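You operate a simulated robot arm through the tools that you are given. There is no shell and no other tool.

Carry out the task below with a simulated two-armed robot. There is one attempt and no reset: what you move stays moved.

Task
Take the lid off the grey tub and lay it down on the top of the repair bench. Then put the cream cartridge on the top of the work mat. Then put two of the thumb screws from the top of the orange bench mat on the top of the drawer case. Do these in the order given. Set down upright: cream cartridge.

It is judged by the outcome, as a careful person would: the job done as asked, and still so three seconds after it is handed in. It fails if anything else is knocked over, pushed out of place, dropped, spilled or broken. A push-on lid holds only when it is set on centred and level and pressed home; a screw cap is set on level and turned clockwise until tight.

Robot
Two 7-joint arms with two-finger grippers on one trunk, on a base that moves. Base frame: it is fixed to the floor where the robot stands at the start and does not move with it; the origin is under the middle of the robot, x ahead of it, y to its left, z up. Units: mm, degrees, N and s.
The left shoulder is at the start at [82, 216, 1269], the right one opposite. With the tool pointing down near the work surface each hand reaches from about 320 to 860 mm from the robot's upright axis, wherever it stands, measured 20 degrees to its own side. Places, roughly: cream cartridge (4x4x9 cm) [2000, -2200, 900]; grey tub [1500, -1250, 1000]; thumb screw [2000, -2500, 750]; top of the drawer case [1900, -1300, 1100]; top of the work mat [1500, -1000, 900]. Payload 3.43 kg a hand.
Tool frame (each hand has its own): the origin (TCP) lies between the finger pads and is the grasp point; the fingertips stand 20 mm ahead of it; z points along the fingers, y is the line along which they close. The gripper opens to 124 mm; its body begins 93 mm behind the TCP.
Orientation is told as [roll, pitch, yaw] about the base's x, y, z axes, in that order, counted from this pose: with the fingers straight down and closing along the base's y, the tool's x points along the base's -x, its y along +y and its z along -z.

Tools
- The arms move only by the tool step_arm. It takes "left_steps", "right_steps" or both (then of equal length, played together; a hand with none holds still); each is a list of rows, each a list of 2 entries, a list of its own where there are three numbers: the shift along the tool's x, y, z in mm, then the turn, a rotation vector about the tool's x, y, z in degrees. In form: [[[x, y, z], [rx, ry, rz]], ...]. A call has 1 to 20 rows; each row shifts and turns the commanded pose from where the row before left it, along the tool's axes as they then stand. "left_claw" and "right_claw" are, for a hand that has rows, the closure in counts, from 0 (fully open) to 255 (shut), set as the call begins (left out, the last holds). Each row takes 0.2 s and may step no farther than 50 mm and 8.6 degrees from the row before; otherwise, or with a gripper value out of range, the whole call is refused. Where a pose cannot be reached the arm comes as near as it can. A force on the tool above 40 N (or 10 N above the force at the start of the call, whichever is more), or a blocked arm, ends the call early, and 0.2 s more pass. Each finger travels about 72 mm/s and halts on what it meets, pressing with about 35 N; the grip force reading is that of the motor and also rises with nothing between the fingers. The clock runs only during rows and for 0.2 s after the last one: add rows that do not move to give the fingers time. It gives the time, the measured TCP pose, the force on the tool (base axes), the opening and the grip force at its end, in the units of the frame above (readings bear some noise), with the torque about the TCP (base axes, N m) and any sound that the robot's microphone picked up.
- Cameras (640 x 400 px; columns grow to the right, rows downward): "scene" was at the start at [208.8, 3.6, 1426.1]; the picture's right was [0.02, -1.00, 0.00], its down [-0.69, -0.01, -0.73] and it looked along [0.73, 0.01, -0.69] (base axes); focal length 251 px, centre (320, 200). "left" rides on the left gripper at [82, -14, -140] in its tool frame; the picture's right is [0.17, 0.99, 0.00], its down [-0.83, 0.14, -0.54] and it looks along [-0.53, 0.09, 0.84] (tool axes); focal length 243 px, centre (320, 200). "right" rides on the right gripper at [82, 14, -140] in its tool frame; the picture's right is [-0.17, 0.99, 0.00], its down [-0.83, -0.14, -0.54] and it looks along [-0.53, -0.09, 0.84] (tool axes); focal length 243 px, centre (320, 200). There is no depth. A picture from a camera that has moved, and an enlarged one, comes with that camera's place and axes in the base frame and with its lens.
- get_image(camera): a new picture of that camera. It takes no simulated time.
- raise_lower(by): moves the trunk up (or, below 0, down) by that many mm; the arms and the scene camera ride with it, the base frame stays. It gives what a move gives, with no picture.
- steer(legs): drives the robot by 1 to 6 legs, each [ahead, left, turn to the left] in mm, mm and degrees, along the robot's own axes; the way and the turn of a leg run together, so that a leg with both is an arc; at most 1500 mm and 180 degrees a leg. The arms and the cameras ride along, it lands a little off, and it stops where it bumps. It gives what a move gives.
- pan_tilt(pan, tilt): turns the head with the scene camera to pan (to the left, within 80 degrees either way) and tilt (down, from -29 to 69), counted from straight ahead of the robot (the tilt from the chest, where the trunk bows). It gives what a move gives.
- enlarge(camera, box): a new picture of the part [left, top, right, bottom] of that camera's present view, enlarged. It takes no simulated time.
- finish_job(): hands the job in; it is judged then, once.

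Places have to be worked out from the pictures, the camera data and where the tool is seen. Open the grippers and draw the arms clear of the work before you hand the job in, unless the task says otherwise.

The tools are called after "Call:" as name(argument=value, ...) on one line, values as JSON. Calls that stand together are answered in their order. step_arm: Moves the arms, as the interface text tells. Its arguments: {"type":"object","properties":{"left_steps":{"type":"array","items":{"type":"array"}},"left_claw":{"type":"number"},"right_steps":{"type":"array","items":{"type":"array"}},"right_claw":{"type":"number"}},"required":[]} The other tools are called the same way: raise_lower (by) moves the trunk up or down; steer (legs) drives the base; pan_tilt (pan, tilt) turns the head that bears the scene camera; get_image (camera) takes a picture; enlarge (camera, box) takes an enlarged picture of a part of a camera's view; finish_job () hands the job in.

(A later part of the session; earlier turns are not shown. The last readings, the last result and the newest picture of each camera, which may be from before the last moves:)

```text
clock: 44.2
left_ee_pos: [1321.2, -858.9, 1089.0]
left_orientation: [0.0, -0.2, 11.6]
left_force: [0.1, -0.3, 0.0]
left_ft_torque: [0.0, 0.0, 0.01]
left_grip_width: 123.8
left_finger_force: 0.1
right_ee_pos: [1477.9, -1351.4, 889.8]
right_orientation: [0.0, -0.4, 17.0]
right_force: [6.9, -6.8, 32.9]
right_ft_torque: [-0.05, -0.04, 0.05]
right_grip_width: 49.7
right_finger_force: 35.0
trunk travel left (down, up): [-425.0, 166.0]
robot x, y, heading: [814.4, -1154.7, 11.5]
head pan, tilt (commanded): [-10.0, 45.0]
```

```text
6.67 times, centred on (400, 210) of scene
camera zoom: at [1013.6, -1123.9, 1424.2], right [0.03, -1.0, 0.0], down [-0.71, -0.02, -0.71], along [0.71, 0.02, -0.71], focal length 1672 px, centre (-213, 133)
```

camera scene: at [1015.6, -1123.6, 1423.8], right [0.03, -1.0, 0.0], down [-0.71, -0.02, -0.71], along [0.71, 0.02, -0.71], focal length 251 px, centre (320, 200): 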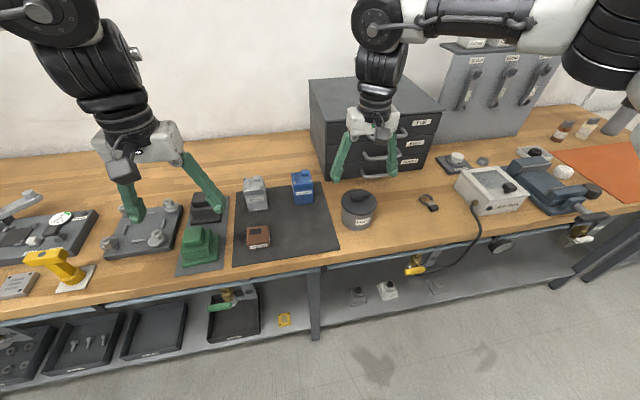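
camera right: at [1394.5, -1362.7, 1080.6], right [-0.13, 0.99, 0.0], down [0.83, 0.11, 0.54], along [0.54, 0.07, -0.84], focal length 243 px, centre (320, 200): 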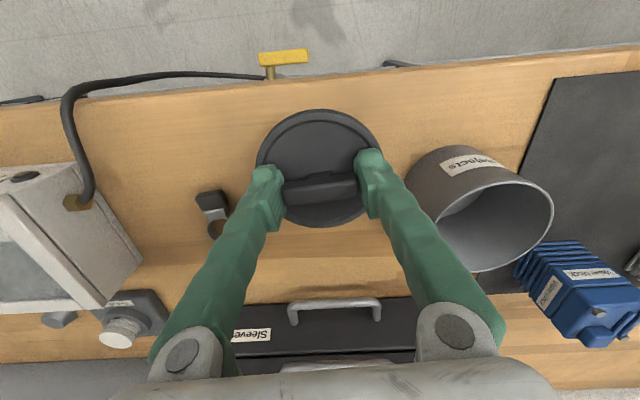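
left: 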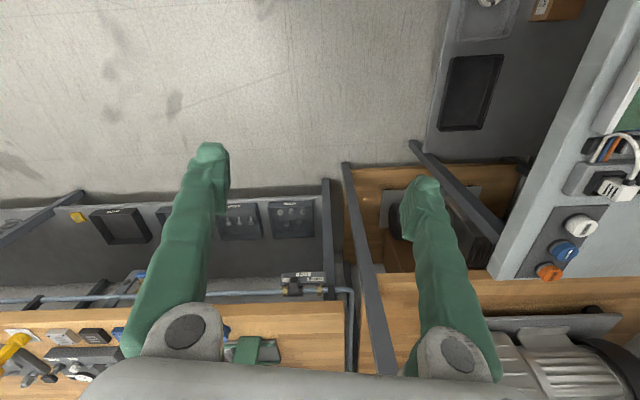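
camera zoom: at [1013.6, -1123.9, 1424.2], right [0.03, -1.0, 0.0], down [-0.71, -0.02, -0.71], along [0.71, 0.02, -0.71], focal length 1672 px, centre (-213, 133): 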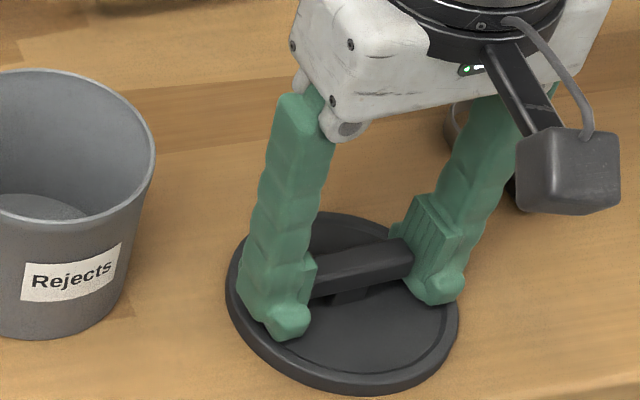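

The lid is on the wood (33 N push-back). I back off 2.5 mm to relieve the force, open partly, then rise.

Call:
step_arm(right_steps=[[[0, 0, -2.3], [0, 0, 0]], [[0, 0, 0], [0, 0, 0]]])

Call:
step_arm(right_steps=[[[0, 0, 0], [0, 0, 0]], [[0, 0, 0], [0, 0, 0]], [[0, 0, 0], [0, 0, 0]]], right_claw=110)

Call:
step_arm(right_steps=[[[0, 0, -15], [0, 0, 0]], [[0, 0, -35], [0, 0, 0]], [[0, 0, -45], [0, 0, 0]], [[0, 0, -45], [0, 0, 0]], [[0, 0, -45], [0, 0, 0]], [[0, 0, -45], [0, 0, 0]], [[0, 0, -45], [0, 0, 0]], [[0, 0, 0], [0, 0, 0]]])

Call:
get_image(camera="scene")

Call:
enlarge(camera="scene", box=[310, 140, 450, 250])

```text
clock: 44.8
left_ee_pos: [1324.6, -858.0, 1087.9]
left_orientation: [0.0, -0.2, 11.6]
left_force: [0.0, -0.8, 0.2]
left_ft_torque: [0.03, 0.0, 0.0]
left_grip_width: 123.7
left_finger_force: 0.0
right_ee_pos: [1478.4, -1351.3, 888.2]
right_orientation: [-0.1, -0.2, 17.1]
right_force: [8.9, -4.2, 19.9]
right_ft_torque: [0.02, -0.39, -0.09]
right_grip_width: 49.7
right_finger_force: 35.4
trunk travel left (down, up): [-425.0, 166.0]
robot x, y, heading: [816.8, -1154.1, 11.6]
head pan, tilt (commanded): [-10.0, 45.0]
```

```text
clock: 45.6
left_ee_pos: [1323.2, -857.3, 1089.5]
left_orientation: [-0.1, -0.1, 11.7]
left_force: [0.7, -0.5, 0.0]
left_ft_torque: [0.02, -0.01, -0.01]
left_grip_width: 124.1
left_finger_force: 0.1
right_ee_pos: [1476.0, -1348.4, 889.5]
right_orientation: [0.0, 0.1, 17.3]
right_force: [-2.6, 4.6, 14.5]
right_ft_torque: [-0.1, 0.02, 0.11]
right_grip_width: 65.4
right_finger_force: 0.0
trunk travel left (down, up): [-425.0, 166.0]
robot x, y, heading: [812.7, -1154.5, 11.5]
head pan, tilt (commanded): [-10.0, 45.0]
```

```text
clock: 47.4
left_ee_pos: [1324.7, -859.4, 1088.2]
left_orientation: [0.0, -0.1, 11.6]
left_force: [1.5, 0.0, -0.4]
left_ft_torque: [0.02, 0.0, 0.01]
left_grip_width: 124.2
left_finger_force: 0.0
right_ee_pos: [1477.8, -1351.9, 1162.8]
right_orientation: [0.1, 0.0, 17.2]
right_force: [0.3, 0.3, 0.6]
right_ft_torque: [0.0, 0.03, 0.01]
right_grip_width: 70.6
right_finger_force: 0.1
trunk travel left (down, up): [-425.0, 166.0]
robot x, y, heading: [810.7, -1156.1, 11.5]
head pan, tilt (commanded): [-10.0, 45.0]
```

```text
taken
camera scene: at [1016.9, -1124.4, 1423.5], right [0.03, -1.0, 0.0], down [-0.71, -0.02, -0.71], along [0.71, 0.02, -0.71], focal length 251 px, centre (320, 200)
```

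scene: 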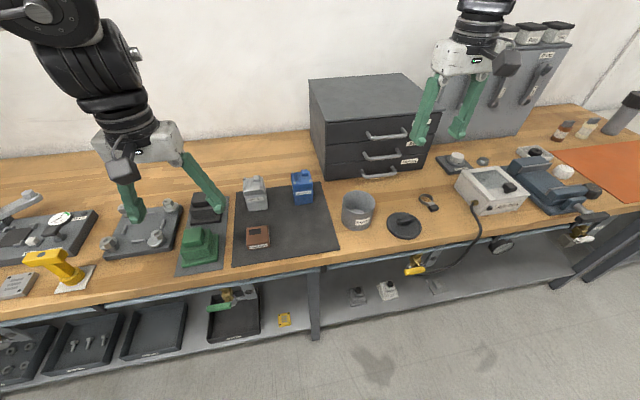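

```text
3.64 times, centred on (380, 195) of scene
camera zoom: at [1016.9, -1124.4, 1423.5], right [0.03, -1.0, 0.0], down [-0.71, -0.02, -0.71], along [0.71, 0.02, -0.71], focal length 912 px, centre (102, 218)
```

zoom: 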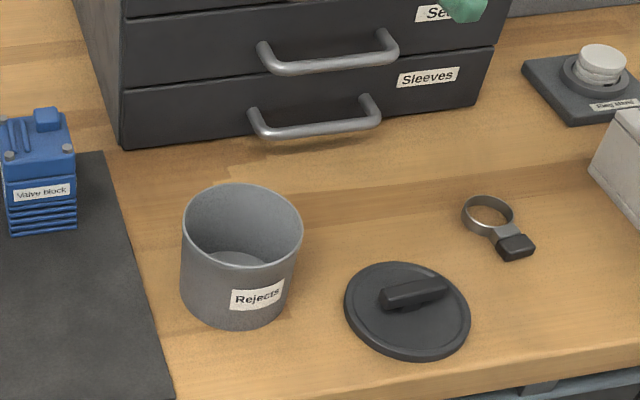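

The lid lies flat on the bench and the tub stands untouched: step one is done. Before driving to the cartridge I look down to see how far the robot base is from the bench.

Call:
pan_tilt(pan=0, tilt=69)

Call:
get_image(camera="scene")

Call:
pan_tilt(pan=-45, tilt=25)

Call:
get_image(camera="scene")

```text
clock: 48.3
left_ee_pos: [1323.0, -858.5, 1087.7]
left_orientation: [0.0, 0.1, 11.7]
left_force: [-0.5, -0.4, -0.1]
left_ft_torque: [-0.05, 0.0, 0.02]
left_grip_width: 124.0
left_finger_force: 0.1
right_ee_pos: [1479.1, -1351.9, 1163.2]
right_orientation: [0.0, -0.1, 17.1]
right_force: [0.2, 0.3, -0.7]
right_ft_torque: [0.01, 0.0, -0.01]
right_grip_width: 70.6
right_finger_force: 0.0
trunk travel left (down, up): [-425.0, 166.0]
robot x, y, heading: [813.6, -1155.1, 11.7]
head pan, tilt (commanded): [0.0, 68.8]
```

```text
taken
camera scene: at [989.6, -1114.9, 1394.8], right [0.2, -0.98, 0.0], down [-0.91, -0.19, -0.36], along [0.36, 0.07, -0.93], focal length 251 px, centre (320, 200)
```

scene: 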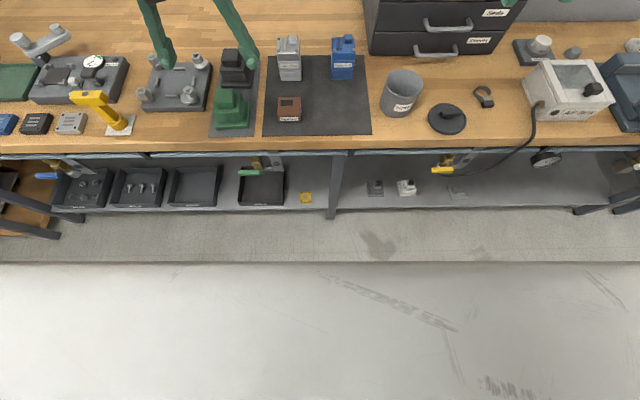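

```text
clock: 49.4
left_ee_pos: [1323.8, -859.1, 1087.7]
left_orientation: [0.0, 0.1, 11.6]
left_force: [-0.9, 0.0, -0.7]
left_ft_torque: [0.01, 0.04, -0.01]
left_grip_width: 124.3
left_finger_force: 0.0
right_ee_pos: [1479.2, -1351.4, 1163.4]
right_orientation: [0.0, 0.0, 17.2]
right_force: [0.5, 0.7, -0.7]
right_ft_torque: [0.03, 0.01, -0.02]
right_grip_width: 70.9
right_finger_force: 0.0
trunk travel left (down, up): [-425.0, 166.0]
robot x, y, heading: [811.1, -1153.7, 11.7]
head pan, tilt (commanded): [-45.0, 25.0]
```

```text
taken
camera scene: at [1011.9, -1176.8, 1454.1], right [-0.55, -0.84, 0.0], down [-0.35, 0.23, -0.91], along [0.76, -0.5, -0.42], focal length 251 px, centre (320, 200)
```

scene: 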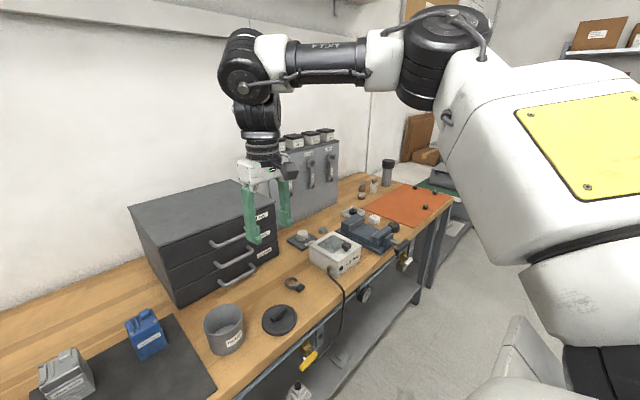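

The bench edge lies about 510 mm ahead of the robot's axis and the floor is clear. I back off 110 mm, slide about 1040 mm to the right along the bench, and look again.

Call:
steer(legs=[[-110, 0, 0], [0, -1037, 0]])

Call:
pan_tilt(pan=-10, tilt=40)

Call:
get_image(camera="scene")

Call:
get_image(camera="right")

```text
clock: 64.5
left_ee_pos: [1425.7, -1900.1, 1087.5]
left_orientation: [0.0, 0.0, 11.8]
left_force: [0.8, 0.7, 0.3]
left_ft_torque: [-0.04, 0.01, 0.01]
left_grip_width: 124.0
left_finger_force: 0.2
right_ee_pos: [1581.0, -2394.5, 1163.6]
right_orientation: [0.0, -0.2, 17.1]
right_force: [0.4, -0.2, -0.2]
right_ft_torque: [-0.01, -0.02, 0.02]
right_grip_width: 70.7
right_finger_force: 0.2
trunk travel left (down, up): [-425.0, 166.0]
robot x, y, heading: [913.6, -2198.2, 11.6]
head pan, tilt (commanded): [-45.0, 25.0]
```

```text
clock: 65.5
left_ee_pos: [1427.0, -1900.8, 1089.1]
left_orientation: [-0.1, -0.1, 11.7]
left_force: [-0.3, -0.4, -0.5]
left_ft_torque: [0.01, 0.01, -0.01]
left_grip_width: 124.0
left_finger_force: 0.0
right_ee_pos: [1581.0, -2394.1, 1163.7]
right_orientation: [0.1, -0.1, 17.2]
right_force: [-0.2, 0.2, -0.4]
right_ft_torque: [-0.01, -0.02, -0.01]
right_grip_width: 70.7
right_finger_force: 0.1
trunk travel left (down, up): [-425.0, 166.0]
robot x, y, heading: [914.3, -2197.2, 11.7]
head pan, tilt (commanded): [-10.0, 40.0]
```

```text
taken
camera scene: at [1122.7, -2166.7, 1430.9], right [0.03, -1.0, 0.0], down [-0.64, -0.02, -0.77], along [0.77, 0.02, -0.64], focal length 251 px, centre (320, 200)
```

scene: 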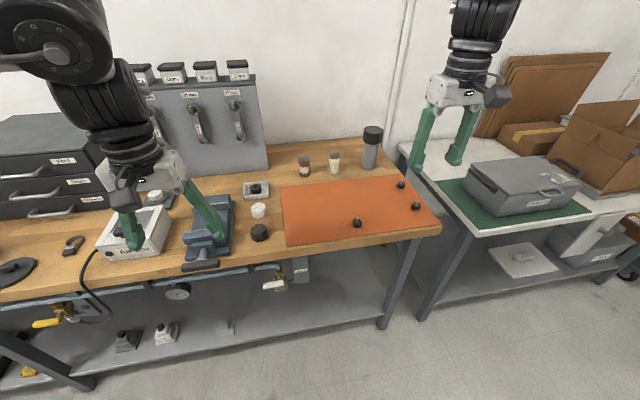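

```text
taken
camera right: at [1498.0, -2406.2, 1303.8], right [-0.13, 0.99, 0.0], down [0.83, 0.11, 0.54], along [0.54, 0.07, -0.84], focal length 243 px, centre (320, 200)
```

right: 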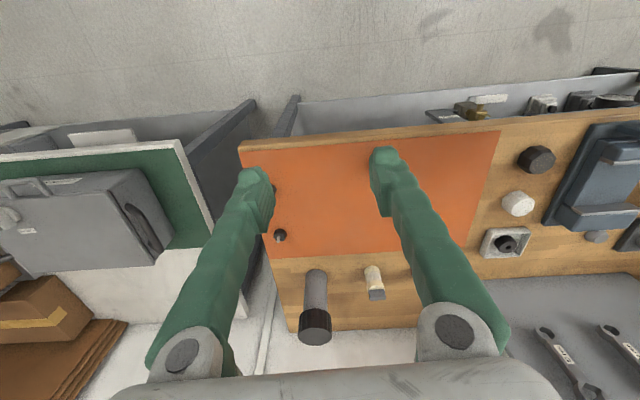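

I stand before the orange mat; I see three small dark thumb screws on it, and the brown and cream cartridges behind. I enlarge for detail.

Call:
enlarge(camera="scene", box=[280, 115, 400, 200])

Call:
enlarge(camera="scene", box=[330, 165, 450, 245])

Call:
enlarge(camera="right", box=[260, 200, 420, 350])

```text
4.71 times, centred on (340, 158) of scene
camera zoom: at [1122.7, -2166.7, 1430.9], right [0.03, -1.0, 0.0], down [-0.64, -0.02, -0.77], along [0.77, 0.02, -0.64], focal length 1181 px, centre (226, 400)
```

zoom: 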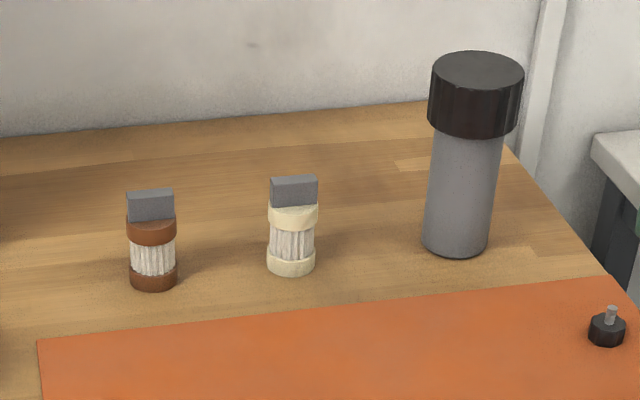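

```text
5.00 times, centred on (390, 205) of scene
camera zoom: at [1122.7, -2166.7, 1430.9], right [0.03, -1.0, 0.0], down [-0.64, -0.02, -0.77], along [0.77, 0.02, -0.64], focal length 1254 px, centre (-30, 175)
```

zoom: 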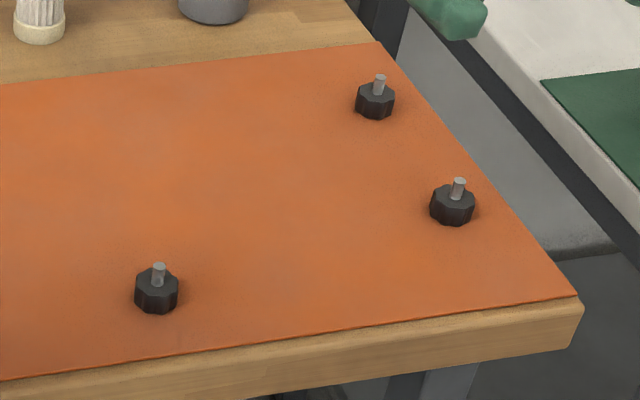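

```text
2.67 times, centred on (340, 275) of right
camera zoom: at [1498.0, -2406.2, 1303.8], right [-0.13, 0.99, 0.0], down [0.83, 0.11, 0.54], along [0.54, 0.07, -0.84], focal length 647 px, centre (267, 0)
```

zoom: 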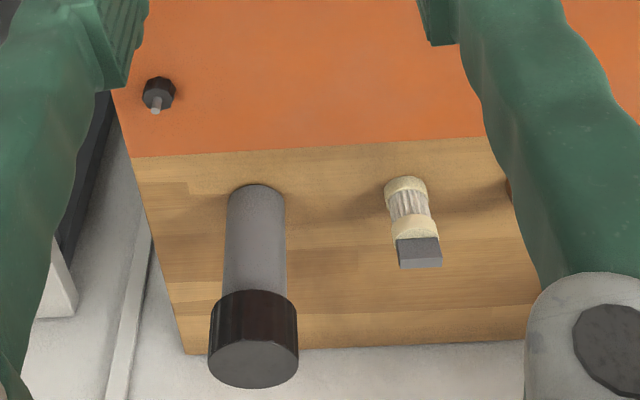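

Cream cartridge stands upright at about [1995, -2201], base z ~860, top ~947; neighbours are 120 mm to its left and 150 mm to its right. I drive 280 mm ahead (base front stays short of the bench edge) so the right hand can reach it.

Call:
steer(legs=[[200, 0, 0]])

Call:
pan_tilt(pan=0, tilt=69)

Call:
get_image(camera="scene")

Call:
get_image(camera="right")

```text
clock: 67.3
left_ee_pos: [1622.4, -1861.5, 1088.5]
left_orientation: [0.0, -0.1, 11.5]
left_force: [0.2, 0.3, -0.9]
left_ft_torque: [-0.03, -0.02, 0.0]
left_grip_width: 124.2
left_finger_force: 0.0
right_ee_pos: [1777.3, -2354.2, 1163.9]
right_orientation: [0.0, -0.1, 17.1]
right_force: [-0.3, -0.7, -0.2]
right_ft_torque: [-0.01, -0.04, 0.0]
right_grip_width: 70.5
right_finger_force: 0.0
trunk travel left (down, up): [-425.0, 166.0]
robot x, y, heading: [1113.1, -2157.6, 11.8]
head pan, tilt (commanded): [-10.0, 40.0]
```

```text
clock: 68.3
left_ee_pos: [1623.8, -1860.9, 1088.2]
left_orientation: [0.0, -0.1, 11.6]
left_force: [0.0, -1.2, 0.4]
left_ft_torque: [0.03, -0.02, 0.01]
left_grip_width: 124.3
left_finger_force: 0.1
right_ee_pos: [1777.2, -2354.4, 1162.6]
right_orientation: [0.0, -0.1, 17.1]
right_force: [0.4, -0.4, -0.2]
right_ft_torque: [0.01, 0.01, 0.0]
right_grip_width: 70.7
right_finger_force: 0.1
trunk travel left (down, up): [-425.0, 166.0]
robot x, y, heading: [1109.8, -2160.9, 11.7]
head pan, tilt (commanded): [0.0, 68.8]
```

```text
taken
camera scene: at [1288.9, -2117.5, 1394.8], right [0.2, -0.98, 0.0], down [-0.91, -0.19, -0.36], along [0.36, 0.07, -0.93], focal length 251 px, centre (320, 200)
```

scene: 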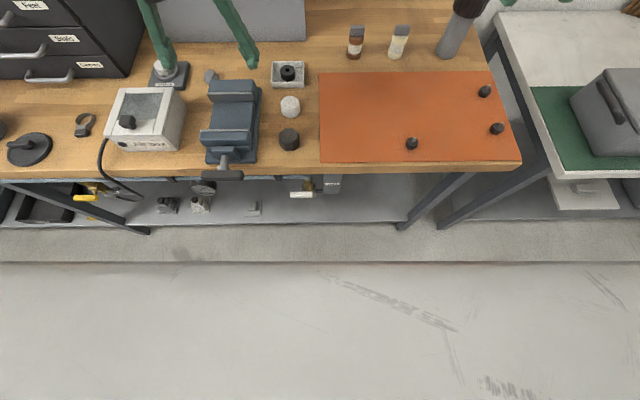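

```text
taken
camera right: at [1694.1, -2366.2, 1304.0], right [-0.13, 0.99, 0.0], down [0.83, 0.11, 0.54], along [0.54, 0.07, -0.84], focal length 243 px, centre (320, 200)
```

right: 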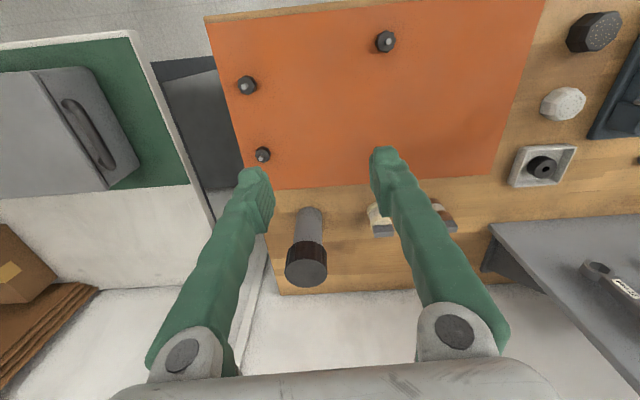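

Axis is about 455 mm from the edge now. I go 85 mm farther ahead, then look at the cartridge.

Call:
steer(legs=[[85, 0, 0]])

Call:
pan_tilt(pan=-12, tilt=42)

Call:
get_image(camera="scene")

Call:
get_image(camera="right")

```text
clock: 69.4
left_ee_pos: [1704.7, -1843.6, 1089.3]
left_orientation: [0.0, -0.1, 11.6]
left_force: [-0.3, -0.3, -0.2]
left_ft_torque: [-0.01, 0.01, -0.02]
left_grip_width: 123.8
left_finger_force: 0.1
right_ee_pos: [1858.4, -2336.8, 1163.8]
right_orientation: [0.0, -0.1, 17.2]
right_force: [-0.4, -0.4, -0.6]
right_ft_torque: [0.03, 0.01, 0.01]
right_grip_width: 70.5
right_finger_force: 0.0
trunk travel left (down, up): [-425.0, 166.0]
robot x, y, heading: [1193.4, -2140.1, 11.6]
head pan, tilt (commanded): [0.0, 68.8]
```

```text
clock: 70.3
left_ee_pos: [1705.4, -1843.6, 1088.9]
left_orientation: [0.0, 0.0, 11.8]
left_force: [-0.5, 0.3, 0.4]
left_ft_torque: [0.02, 0.0, 0.03]
left_grip_width: 124.0
left_finger_force: 0.0
right_ee_pos: [1859.1, -2336.6, 1164.0]
right_orientation: [-0.1, -0.1, 17.2]
right_force: [-0.9, -0.3, -0.2]
right_ft_torque: [0.01, -0.03, -0.02]
right_grip_width: 70.7
right_finger_force: 0.0
trunk travel left (down, up): [-425.0, 166.0]
robot x, y, heading: [1191.6, -2137.2, 11.7]
head pan, tilt (commanded): [-12.0, 42.0]
```

```text
taken
camera scene: at [1399.6, -2112.0, 1427.9], right [0.0, -1.0, 0.0], down [-0.67, 0.0, -0.74], along [0.74, 0.0, -0.67], focal length 251 px, centre (320, 200)
```

scene: 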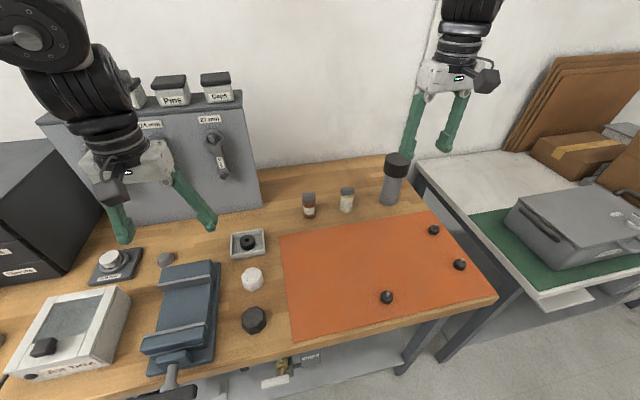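

```text
taken
camera right: at [1776.4, -2348.4, 1304.2], right [-0.13, 0.99, 0.0], down [0.83, 0.11, 0.54], along [0.54, 0.07, -0.84], focal length 243 px, centre (320, 200)
```

right: 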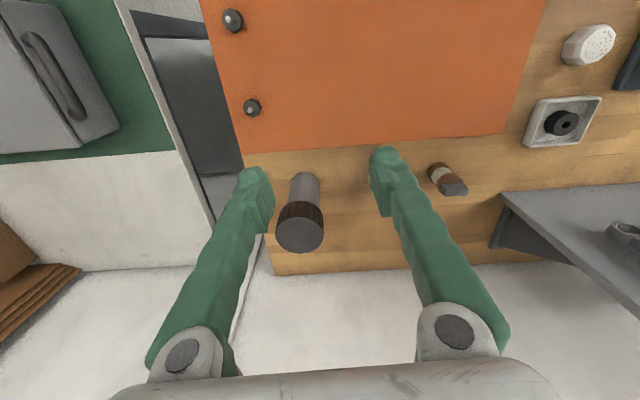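

Robot is at n≈721 and the right hand clears everything. I move it over the cartridge, keeping height, with fingers at about 78 mm.

Call:
step_arm(right_steps=[[[-42.5, 22.5, 0], [0, 0, 0]], [[-42.5, 22.5, 0], [0, 0, 0]], [[-42.5, 22.5, 0], [0, 0, 0]], [[-42.5, 22.5, 0], [0, 0, 0]], [[0, 0, 0], [0, 0, 0]], [[0, 0, 40], [0, 0, 0]], [[0, 0, 0], [0, 0, 0]]], right_claw=95)

Call:
get_image(camera="scene")

Call:
get_image(camera="right")

```text
clock: 72.0
left_ee_pos: [1704.3, -1842.0, 1089.2]
left_orientation: [-0.2, -0.2, 11.7]
left_force: [-0.3, -0.1, 0.4]
left_ft_torque: [0.03, 0.01, 0.01]
left_grip_width: 123.9
left_finger_force: 0.1
right_ee_pos: [1948.3, -2206.9, 1124.2]
right_orientation: [-0.1, -0.2, 17.2]
right_force: [-0.5, 0.5, -1.0]
right_ft_torque: [0.02, -0.02, 0.0]
right_grip_width: 77.8
right_finger_force: 0.1
right hand out of reach, approached as far as the arm can: row 3, 4
trunk travel left (down, up): [-425.0, 166.0]
robot x, y, heading: [1194.3, -2140.7, 11.8]
head pan, tilt (commanded): [-12.0, 42.0]
```

```text
taken
camera scene: at [1399.0, -2111.2, 1428.1], right [-0.01, -1.0, 0.0], down [-0.67, 0.0, -0.74], along [0.74, 0.0, -0.67], focal length 251 px, centre (320, 200)
```

scene: 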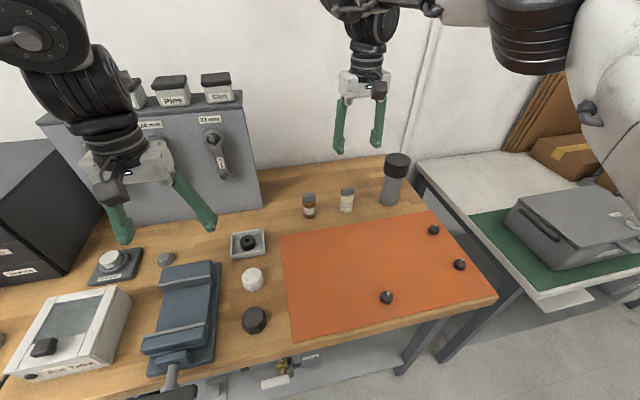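

```text
taken
camera right: at [1864.5, -2219.9, 1263.8], right [-0.13, 0.99, 0.0], down [0.83, 0.11, 0.54], along [0.54, 0.07, -0.84], focal length 243 px, centre (320, 200)
```

right: 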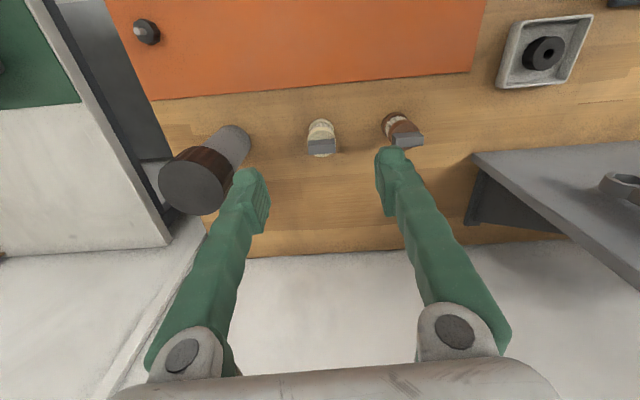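

High up the reach fell 47 mm short; lower down it should be longer. I lower to z≈994 (tips still above the cartridge) and then reach forward.

Call:
step_arm(right_steps=[[[0, 0, 43], [0, 0, 0]], [[0, 0, 43], [0, 0, 0]], [[0, 0, 44], [0, 0, 0]], [[-15, -3, 0], [0, 0, 0]], [[-16, -3, 0], [0, 0, 0]], [[-16, -2, 0], [0, 0, 0]], [[0, 0, 0], [0, 0, 0]]])

Call:
get_image(camera="right")

Call:
enlarge(camera="scene", box=[280, 100, 430, 230])

```text
clock: 73.5
left_ee_pos: [1705.7, -1844.3, 1089.0]
left_orientation: [0.0, 0.0, 11.7]
left_force: [-0.7, -0.5, 1.0]
left_ft_torque: [0.01, -0.01, 0.01]
left_grip_width: 123.9
left_finger_force: 0.1
right_ee_pos: [1989.1, -2198.5, 993.2]
right_orientation: [-0.1, -0.2, 17.2]
right_force: [-0.1, -0.3, 0.1]
right_ft_torque: [0.01, -0.03, 0.01]
right_grip_width: 77.9
right_finger_force: 0.0
right hand out of reach, approached as far as the arm can: row 6
trunk travel left (down, up): [-425.0, 166.0]
robot x, y, heading: [1193.7, -2142.0, 11.8]
head pan, tilt (commanded): [-12.0, 42.0]
```

```text
taken
camera right: at [1906.2, -2211.1, 1133.0], right [-0.13, 0.99, 0.0], down [0.83, 0.11, 0.54], along [0.54, 0.07, -0.84], focal length 243 px, centre (320, 200)
```

right: 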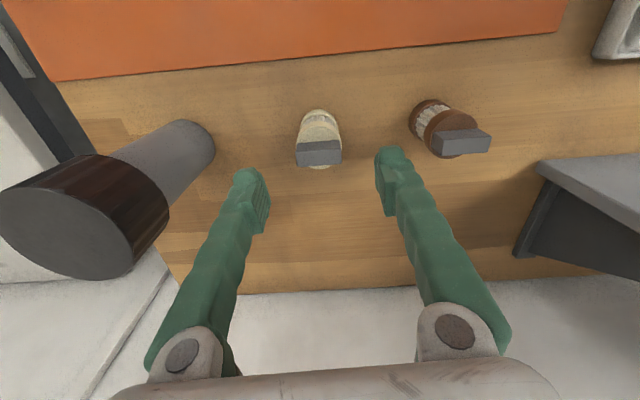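

```text
3.08 times, centred on (355, 165) of scene
camera zoom: at [1399.8, -2112.1, 1428.0], right [-0.01, -1.0, 0.0], down [-0.67, 0.0, -0.74], along [0.74, 0.0, -0.67], focal length 772 px, centre (212, 308)
```

zoom: 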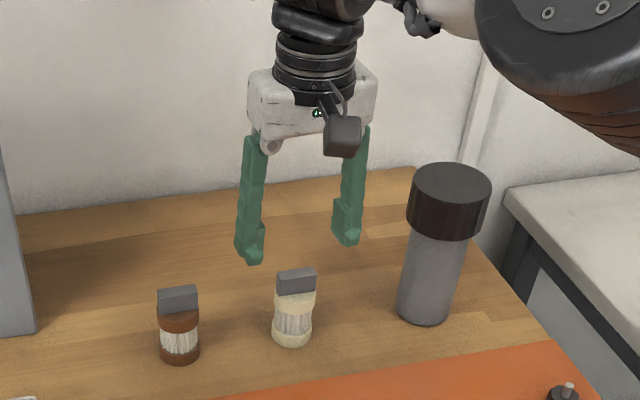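

The cartridge appears well between the finger planes. I enlarge the hand view to fine-tune before lowering.

Call:
enlarge(camera="right", box=[230, 80, 410, 220])

```text
2.86 times, centred on (320, 150) of right
camera zoom: at [1906.2, -2211.1, 1133.0], right [-0.13, 0.99, 0.0], down [0.83, 0.11, 0.54], along [0.54, 0.07, -0.84], focal length 693 px, centre (320, 343)
```

zoom: 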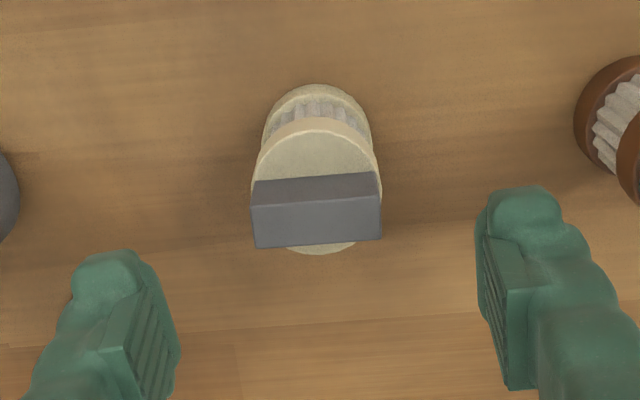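

Cartridge centre computes to about [1986, -2202]; collar top z≈924. I shift a few mm and lower to TCP z≈896, then look.

Call:
step_arm(right_steps=[[[3.5, -2.5, 0], [0, 0, 0]], [[0, 0, 25], [0, 0, 0]], [[0, 0, 25], [0, 0, 0]], [[0, 0, 25], [0, 0, 0]], [[0, 0, 22], [0, 0, 0]], [[0, 0, 0], [0, 0, 0]]])

Call:
get_image(camera="right")

Call:
enlarge(camera="scene", box=[280, 100, 430, 230])

```text
clock: 75.0
left_ee_pos: [1705.5, -1844.0, 1087.9]
left_orientation: [0.0, -0.1, 11.7]
left_force: [-0.9, 0.0, 0.1]
left_ft_torque: [0.0, 0.0, 0.03]
left_grip_width: 124.1
left_finger_force: 0.1
right_ee_pos: [1986.9, -2203.0, 896.5]
right_orientation: [-0.1, -0.2, 17.3]
right_force: [0.2, -0.1, 0.6]
right_ft_torque: [0.02, 0.02, 0.02]
right_grip_width: 77.5
right_finger_force: 0.1
trunk travel left (down, up): [-425.0, 166.0]
robot x, y, heading: [1193.9, -2139.7, 11.7]
head pan, tilt (commanded): [-12.0, 42.0]
```

```text
taken
camera right: at [1903.7, -2215.2, 1036.6], right [-0.13, 0.99, 0.0], down [0.83, 0.11, 0.54], along [0.54, 0.07, -0.84], focal length 243 px, centre (320, 200)
```

right: 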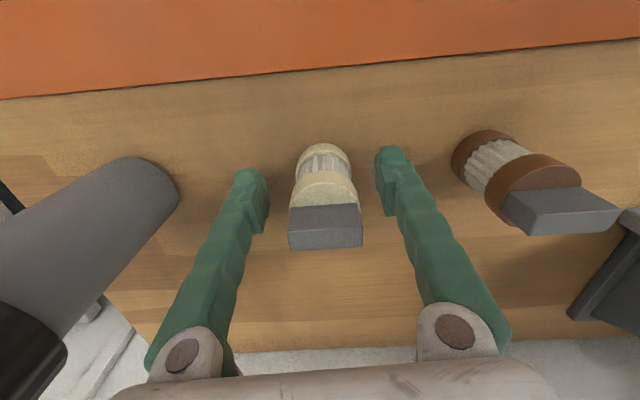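

```text
3.08 times, centred on (355, 165) of scene
camera zoom: at [1399.5, -2112.0, 1428.0], right [-0.01, -1.0, 0.0], down [-0.67, 0.0, -0.74], along [0.74, 0.0, -0.67], focal length 772 px, centre (212, 308)
```

zoom: 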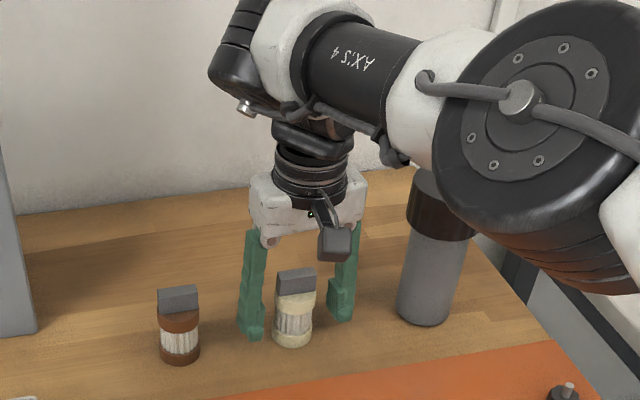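

The cartridge stands between the pads, about 3 mm off centre. I nudge the hand 2 mm in +y and close.

Call:
step_arm(right_steps=[[[1, 2.5, 0], [0, 0, 0]], [[0, 0, 0], [0, 0, 0]]])

Call:
step_arm(right_steps=[[[0, 0, 0], [0, 0, 0]], [[0, 0, 0], [0, 0, 0]], [[0, 0, 0], [0, 0, 0]], [[0, 0, 0], [0, 0, 0]]], right_claw=255)

Call:
get_image(camera="right")

```text
clock: 75.5
left_ee_pos: [1704.7, -1843.6, 1088.2]
left_orientation: [0.0, 0.0, 11.7]
left_force: [-0.2, -0.4, -0.4]
left_ft_torque: [0.03, 0.01, 0.01]
left_grip_width: 123.7
left_finger_force: 0.0
right_ee_pos: [1987.0, -2200.9, 896.3]
right_orientation: [-0.1, -0.1, 17.2]
right_force: [0.5, -0.6, -0.1]
right_ft_torque: [0.0, -0.02, 0.0]
right_grip_width: 77.6
right_finger_force: 0.0
trunk travel left (down, up): [-425.0, 166.0]
robot x, y, heading: [1191.6, -2140.5, 11.6]
head pan, tilt (commanded): [-12.0, 42.0]
```

```text
clock: 76.5
left_ee_pos: [1705.0, -1843.6, 1088.8]
left_orientation: [0.0, 0.0, 11.7]
left_force: [0.1, 0.2, 0.0]
left_ft_torque: [-0.01, -0.02, 0.0]
left_grip_width: 123.7
left_finger_force: 0.1
right_ee_pos: [1985.2, -2201.4, 896.6]
right_orientation: [0.0, -0.2, 17.2]
right_force: [-0.7, -0.3, -0.4]
right_ft_torque: [0.0, 0.0, -0.02]
right_grip_width: 38.4
right_finger_force: 34.9
trunk travel left (down, up): [-425.0, 166.0]
robot x, y, heading: [1194.5, -2139.6, 11.5]
head pan, tilt (commanded): [-12.0, 42.0]
```

```text
taken
camera right: at [1902.4, -2213.0, 1036.5], right [-0.13, 0.99, 0.0], down [0.83, 0.11, 0.54], along [0.54, 0.07, -0.84], focal length 243 px, centre (320, 200)
```

right: 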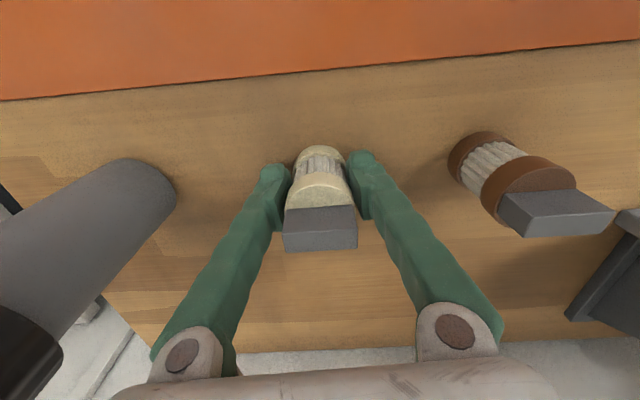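

Gripped at 38 mm width. I lift straight up 60 mm, then draw it back towards the robot while rising further.

Call:
step_arm(right_steps=[[[0, 0, -10], [0, 0, 0]], [[0, 0, -20], [0, 0, 0]], [[0, 0, -30], [0, 0, 0]], [[20, 0, -20], [0, 0, 0]], [[30, 0, -20], [0, 0, 0]], [[30, 0, -20], [0, 0, 0]], [[30, 0, -10], [0, 0, 0]], [[30, 0, 0], [0, 0, 0]], [[30, 0, 0], [0, 0, 0]], [[0, 0, 0], [0, 0, 0]]])

Call:
get_image(camera="scene")

Call:
get_image(camera="right")

```text
clock: 78.8
left_ee_pos: [1705.4, -1842.9, 1087.1]
left_orientation: [0.0, 0.1, 11.7]
left_force: [0.0, 0.6, -0.9]
left_ft_torque: [0.01, 0.03, -0.01]
left_grip_width: 124.2
left_finger_force: 0.0
right_ee_pos: [1821.5, -2251.5, 1026.7]
right_orientation: [0.0, -0.1, 17.2]
right_force: [0.1, -0.2, -0.6]
right_ft_torque: [-0.02, 0.0, 0.01]
right_grip_width: 38.3
right_finger_force: 34.6
trunk travel left (down, up): [-425.0, 166.0]
robot x, y, heading: [1194.0, -2140.8, 11.9]
head pan, tilt (commanded): [-12.0, 42.0]
```

```text
taken
camera scene: at [1400.5, -2111.7, 1427.8], right [-0.01, -1.0, 0.0], down [-0.67, 0.0, -0.74], along [0.74, 0.0, -0.67], focal length 251 px, centre (320, 200)
```

scene: 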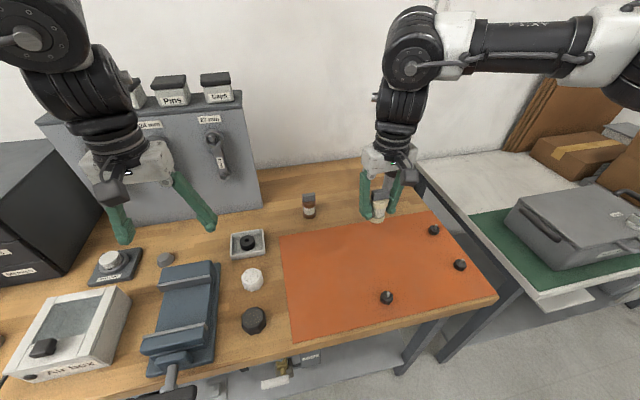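

```text
taken
camera right: at [1738.7, -2262.6, 1166.2], right [-0.13, 0.99, 0.0], down [0.83, 0.11, 0.54], along [0.54, 0.07, -0.84], focal length 243 px, centre (320, 200)
```

right: 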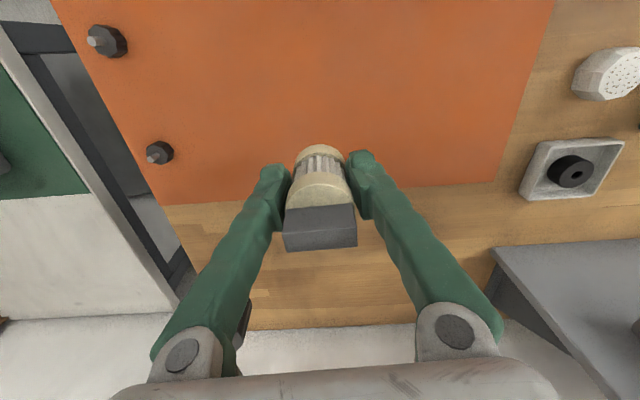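

The cartridge hangs upright and secure. I back off from the bench, slide left along it to the work mat, then check.

Call:
steer(legs=[[-290, 0, 0], [0, 1232, 0]])

Call:
pan_tilt(pan=-10, tilt=42)

Call:
get_image(camera="scene")

Call:
get_image(camera="right")

```text
clock: 97.3
left_ee_pos: [1174.9, -697.1, 1089.2]
left_orientation: [0.0, 0.0, 11.6]
left_force: [0.1, -0.7, 0.4]
left_ft_torque: [-0.01, -0.01, 0.04]
left_grip_width: 124.2
left_finger_force: 0.0
right_ee_pos: [1291.0, -1103.9, 1026.2]
right_orientation: [0.0, -0.1, 17.1]
right_force: [0.9, 0.1, -1.0]
right_ft_torque: [-0.05, -0.01, 0.02]
right_grip_width: 37.4
right_finger_force: 34.8
trunk travel left (down, up): [-425.0, 166.0]
robot x, y, heading: [662.2, -994.7, 11.6]
head pan, tilt (commanded): [-12.0, 42.0]
```

```text
clock: 97.9
left_ee_pos: [1174.2, -696.6, 1088.1]
left_orientation: [0.1, 0.0, 11.6]
left_force: [0.2, 0.0, 0.6]
left_ft_torque: [-0.02, -0.01, 0.05]
left_grip_width: 124.0
left_finger_force: 0.1
right_ee_pos: [1291.5, -1104.7, 1025.8]
right_orientation: [-0.1, -0.1, 17.0]
right_force: [-0.3, -0.2, -0.7]
right_ft_torque: [0.02, 0.02, -0.01]
right_grip_width: 37.2
right_finger_force: 35.1
trunk travel left (down, up): [-425.0, 166.0]
robot x, y, heading: [659.8, -989.8, 11.4]
head pan, tilt (commanded): [-10.0, 42.0]
```

```text
taken
camera scene: at [869.3, -961.9, 1427.9], right [0.03, -1.0, 0.0], down [-0.67, -0.02, -0.74], along [0.74, 0.02, -0.67], focal length 251 px, centre (320, 200)
```

scene: 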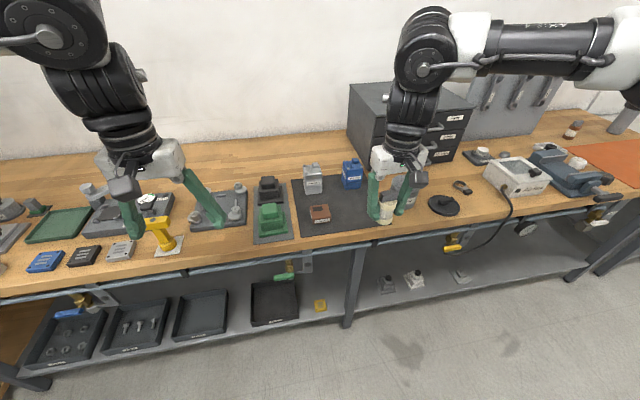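

```text
taken
camera right: at [1207.7, -1116.2, 1166.2], right [-0.13, 0.99, 0.0], down [0.83, 0.11, 0.54], along [0.54, 0.07, -0.84], focal length 243 px, centre (320, 200)
```

right: 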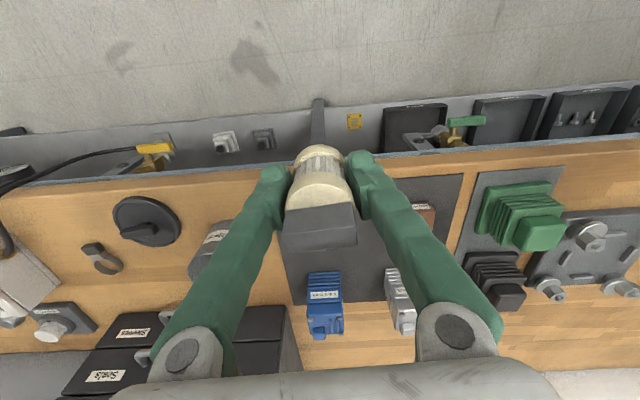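

The cartridge is still well held; the mat is straight ahead with free space in its front-right part. I enlarge the mat area to fix the placing spot.

Call:
enlarge(camera="scene", box=[240, 140, 460, 260])

Call:
enlarge(camera="right", box=[180, 140, 480, 340])

```text
2.91 times, centred on (350, 200) of scene
camera zoom: at [869.3, -961.9, 1427.9], right [0.03, -1.0, 0.0], down [-0.67, -0.02, -0.74], along [0.74, 0.02, -0.67], focal length 730 px, centre (233, 200)
```

zoom: 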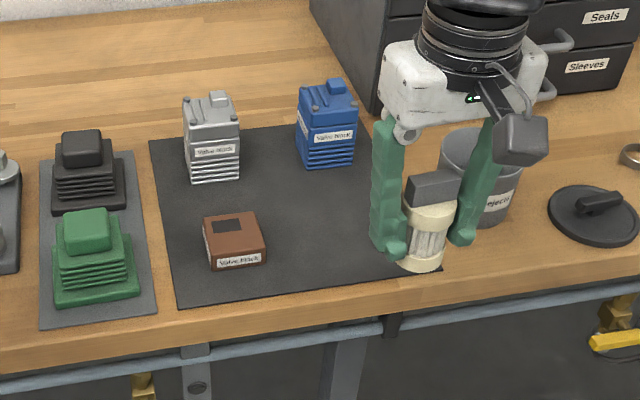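

```text
2.00 times, centred on (330, 240) of right
camera zoom: at [1207.7, -1116.2, 1166.2], right [-0.13, 0.99, 0.0], down [0.83, 0.11, 0.54], along [0.54, 0.07, -0.84], focal length 485 px, centre (300, 120)
```

zoom: 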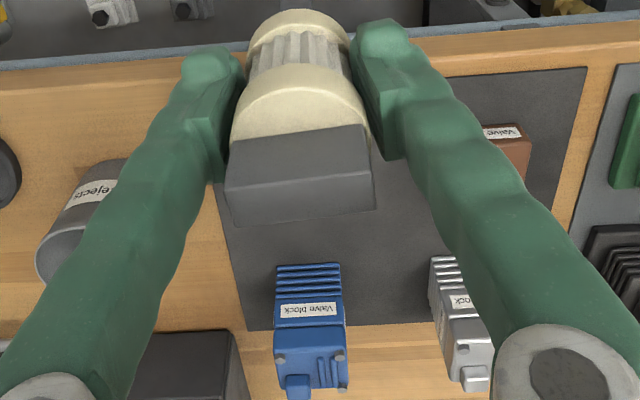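

The free spot at about [1455, -1075] is ~80 mm clear on all sides. I drive ahead 162 mm, which brings the held cartridge nearly above it.

Call:
steer(legs=[[162, 0, 0]])

Call:
get_image(camera="scene")

Call:
get_image(camera="right")

```text
clock: 99.5
left_ee_pos: [1331.8, -665.3, 1089.1]
left_orientation: [0.0, -0.1, 11.6]
left_force: [0.5, 0.1, 0.1]
left_ft_torque: [-0.01, -0.05, 0.02]
left_grip_width: 123.9
left_finger_force: 0.1
right_ee_pos: [1449.1, -1070.7, 1027.2]
right_orientation: [-0.1, -0.2, 17.1]
right_force: [-0.2, 1.4, 0.3]
right_ft_torque: [0.02, -0.04, 0.0]
right_grip_width: 37.3
right_finger_force: 35.8
trunk travel left (down, up): [-425.0, 166.0]
robot x, y, heading: [819.6, -960.0, 11.3]
head pan, tilt (commanded): [-10.0, 42.0]
```

```text
taken
camera scene: at [1026.1, -929.6, 1428.1], right [0.03, -1.0, 0.0], down [-0.67, -0.02, -0.74], along [0.74, 0.02, -0.67], focal length 251 px, centre (320, 200)
```

scene: 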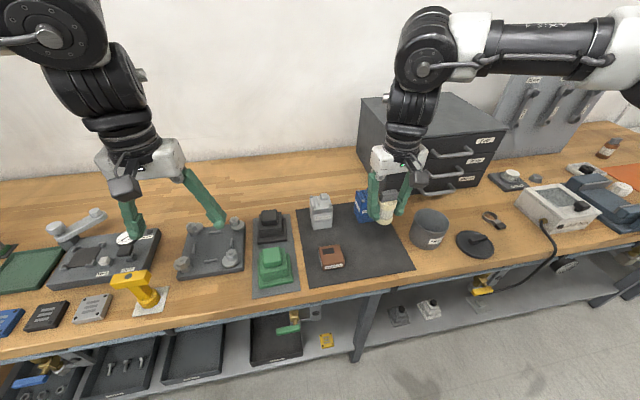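

```text
taken
camera right: at [1364.8, -1083.7, 1166.8], right [-0.13, 0.99, 0.0], down [0.83, 0.11, 0.54], along [0.54, 0.07, -0.84], focal length 243 px, centre (320, 200)
```

right: 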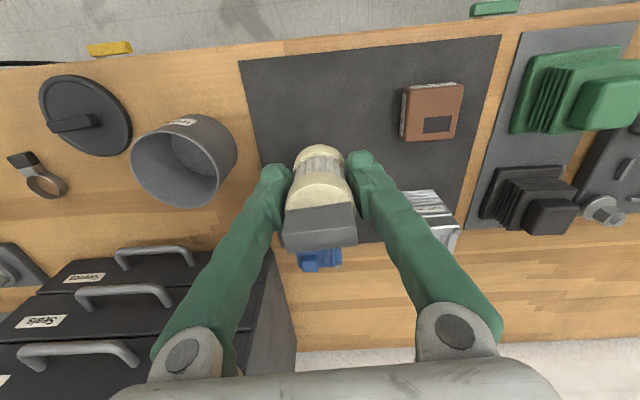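

The spot under the cartridge is clear mat. I lower to TCP z≈910 and check.

Call:
step_arm(right_steps=[[[0, 0, 30], [0, 0, 0]], [[0, 0, 30], [0, 0, 0]], [[0, 0, 25], [0, 0, 0]], [[0, 0, 20], [0, 0, 0]], [[0, 0, 12], [0, 0, 0]], [[0, 0, 0], [0, 0, 0]]])

Call:
get_image(camera="right")

Call:
enlarge(camera="scene", box=[300, 150, 460, 270])

```text
clock: 100.9
left_ee_pos: [1332.3, -664.5, 1088.8]
left_orientation: [0.0, -0.1, 11.6]
left_force: [-0.2, 0.0, 0.8]
left_ft_torque: [0.01, -0.05, -0.01]
left_grip_width: 124.1
left_finger_force: 0.1
right_ee_pos: [1449.4, -1072.4, 908.7]
right_orientation: [0.0, 0.0, 17.1]
right_force: [-0.8, -0.1, -0.1]
right_ft_torque: [-0.02, 0.01, -0.01]
right_grip_width: 37.2
right_finger_force: 35.1
trunk travel left (down, up): [-425.0, 166.0]
robot x, y, heading: [819.6, -962.8, 11.6]
head pan, tilt (commanded): [-10.0, 42.0]
```

```text
taken
camera right: at [1365.8, -1083.7, 1048.9], right [-0.13, 0.99, 0.0], down [0.83, 0.11, 0.54], along [0.54, 0.07, -0.84], focal length 243 px, centre (320, 200)
```

right: 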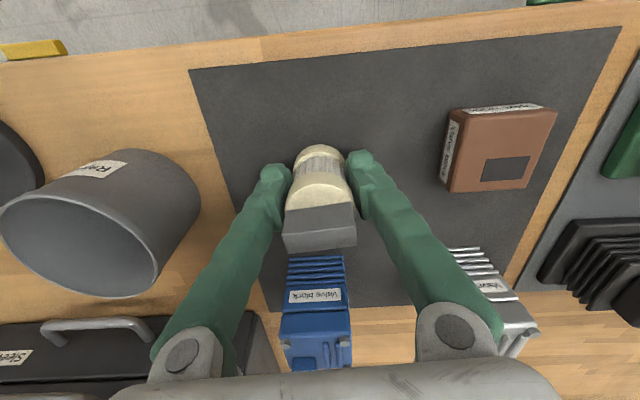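

```text
3.33 times, centred on (380, 210) of scene
camera zoom: at [1027.1, -929.3, 1428.0], right [0.03, -1.0, 0.0], down [-0.67, -0.02, -0.74], along [0.74, 0.02, -0.67], focal length 836 px, centre (120, 167)
```

zoom: 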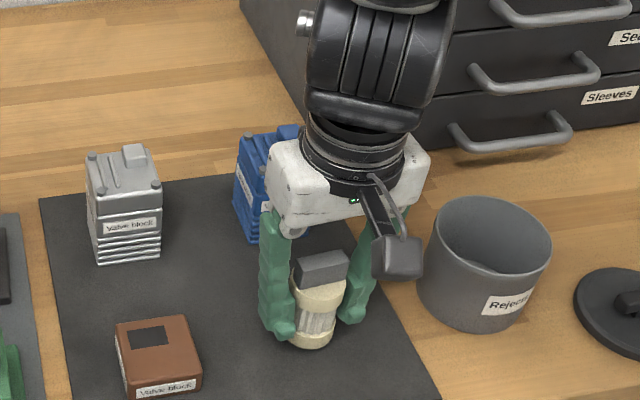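

Clearances are good. I lower in small steps, watching for contact.

Call:
step_arm(right_steps=[[[0, 0, 3], [0, 0, 0]], [[0, 0, 2], [0, 0, 0]], [[0, 0, 0], [0, 0, 0]]])

Call:
step_arm(right_steps=[[[0, 0, 2], [0, 0, 0]], [[0, 0, 0], [0, 0, 0]]])

Call:
step_arm(right_steps=[[[0, 0, 1.5], [0, 0, 0]], [[0, 0, 0], [0, 0, 0]]])

Call:
enlarge(camera="scene", box=[350, 200, 430, 260])

```text
clock: 101.7
left_ee_pos: [1332.7, -663.8, 1088.1]
left_orientation: [0.0, -0.1, 11.6]
left_force: [0.2, 0.5, -0.3]
left_ft_torque: [-0.03, -0.01, 0.0]
left_grip_width: 123.9
left_finger_force: 0.1
right_ee_pos: [1448.8, -1071.7, 903.9]
right_orientation: [0.0, -0.1, 17.1]
right_force: [-0.2, -0.5, -0.4]
right_ft_torque: [0.0, 0.02, 0.0]
right_grip_width: 37.3
right_finger_force: 35.3
trunk travel left (down, up): [-425.0, 166.0]
robot x, y, heading: [822.7, -958.7, 11.6]
head pan, tilt (commanded): [-10.0, 42.0]
```

```text
clock: 102.3
left_ee_pos: [1332.5, -664.7, 1088.5]
left_orientation: [0.1, -0.1, 11.6]
left_force: [-0.3, 0.7, 0.2]
left_ft_torque: [-0.01, -0.02, -0.01]
left_grip_width: 123.9
left_finger_force: 0.2
right_ee_pos: [1449.3, -1070.9, 901.9]
right_orientation: [0.0, -0.1, 17.1]
right_force: [0.4, 0.6, -1.4]
right_ft_torque: [0.0, -0.04, -0.03]
right_grip_width: 37.6
right_finger_force: 34.3
trunk travel left (down, up): [-425.0, 166.0]
robot x, y, heading: [820.5, -961.0, 11.5]
head pan, tilt (commanded): [-10.0, 42.0]
```

```text
clock: 102.9
left_ee_pos: [1333.7, -663.8, 1088.0]
left_orientation: [0.0, -0.1, 11.7]
left_force: [-0.4, -0.2, 0.7]
left_ft_torque: [0.01, -0.01, -0.02]
left_grip_width: 124.0
left_finger_force: 0.1
right_ee_pos: [1450.0, -1071.6, 899.4]
right_orientation: [0.0, -0.1, 17.1]
right_force: [0.3, 0.7, -0.5]
right_ft_torque: [0.0, 0.03, 0.02]
right_grip_width: 37.5
right_finger_force: 35.6
trunk travel left (down, up): [-425.0, 166.0]
robot x, y, heading: [819.2, -958.5, 11.4]
head pan, tilt (commanded): [-10.0, 42.0]
```

```text
6.67 times, centred on (390, 230) of scene
camera zoom: at [1027.2, -929.4, 1427.9], right [0.03, -1.0, 0.0], down [-0.67, -0.02, -0.74], along [0.74, 0.02, -0.67], focal length 1672 px, centre (-147, 0)
```

zoom: 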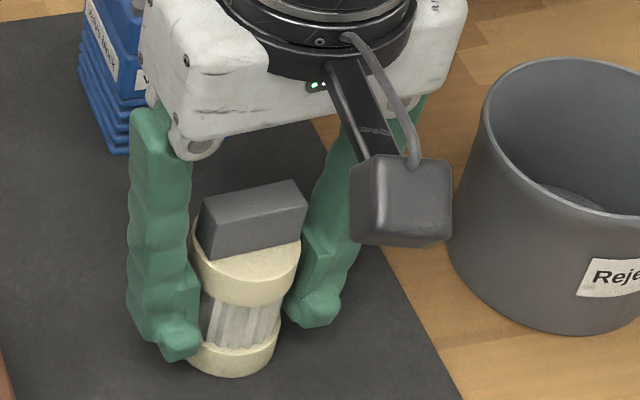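

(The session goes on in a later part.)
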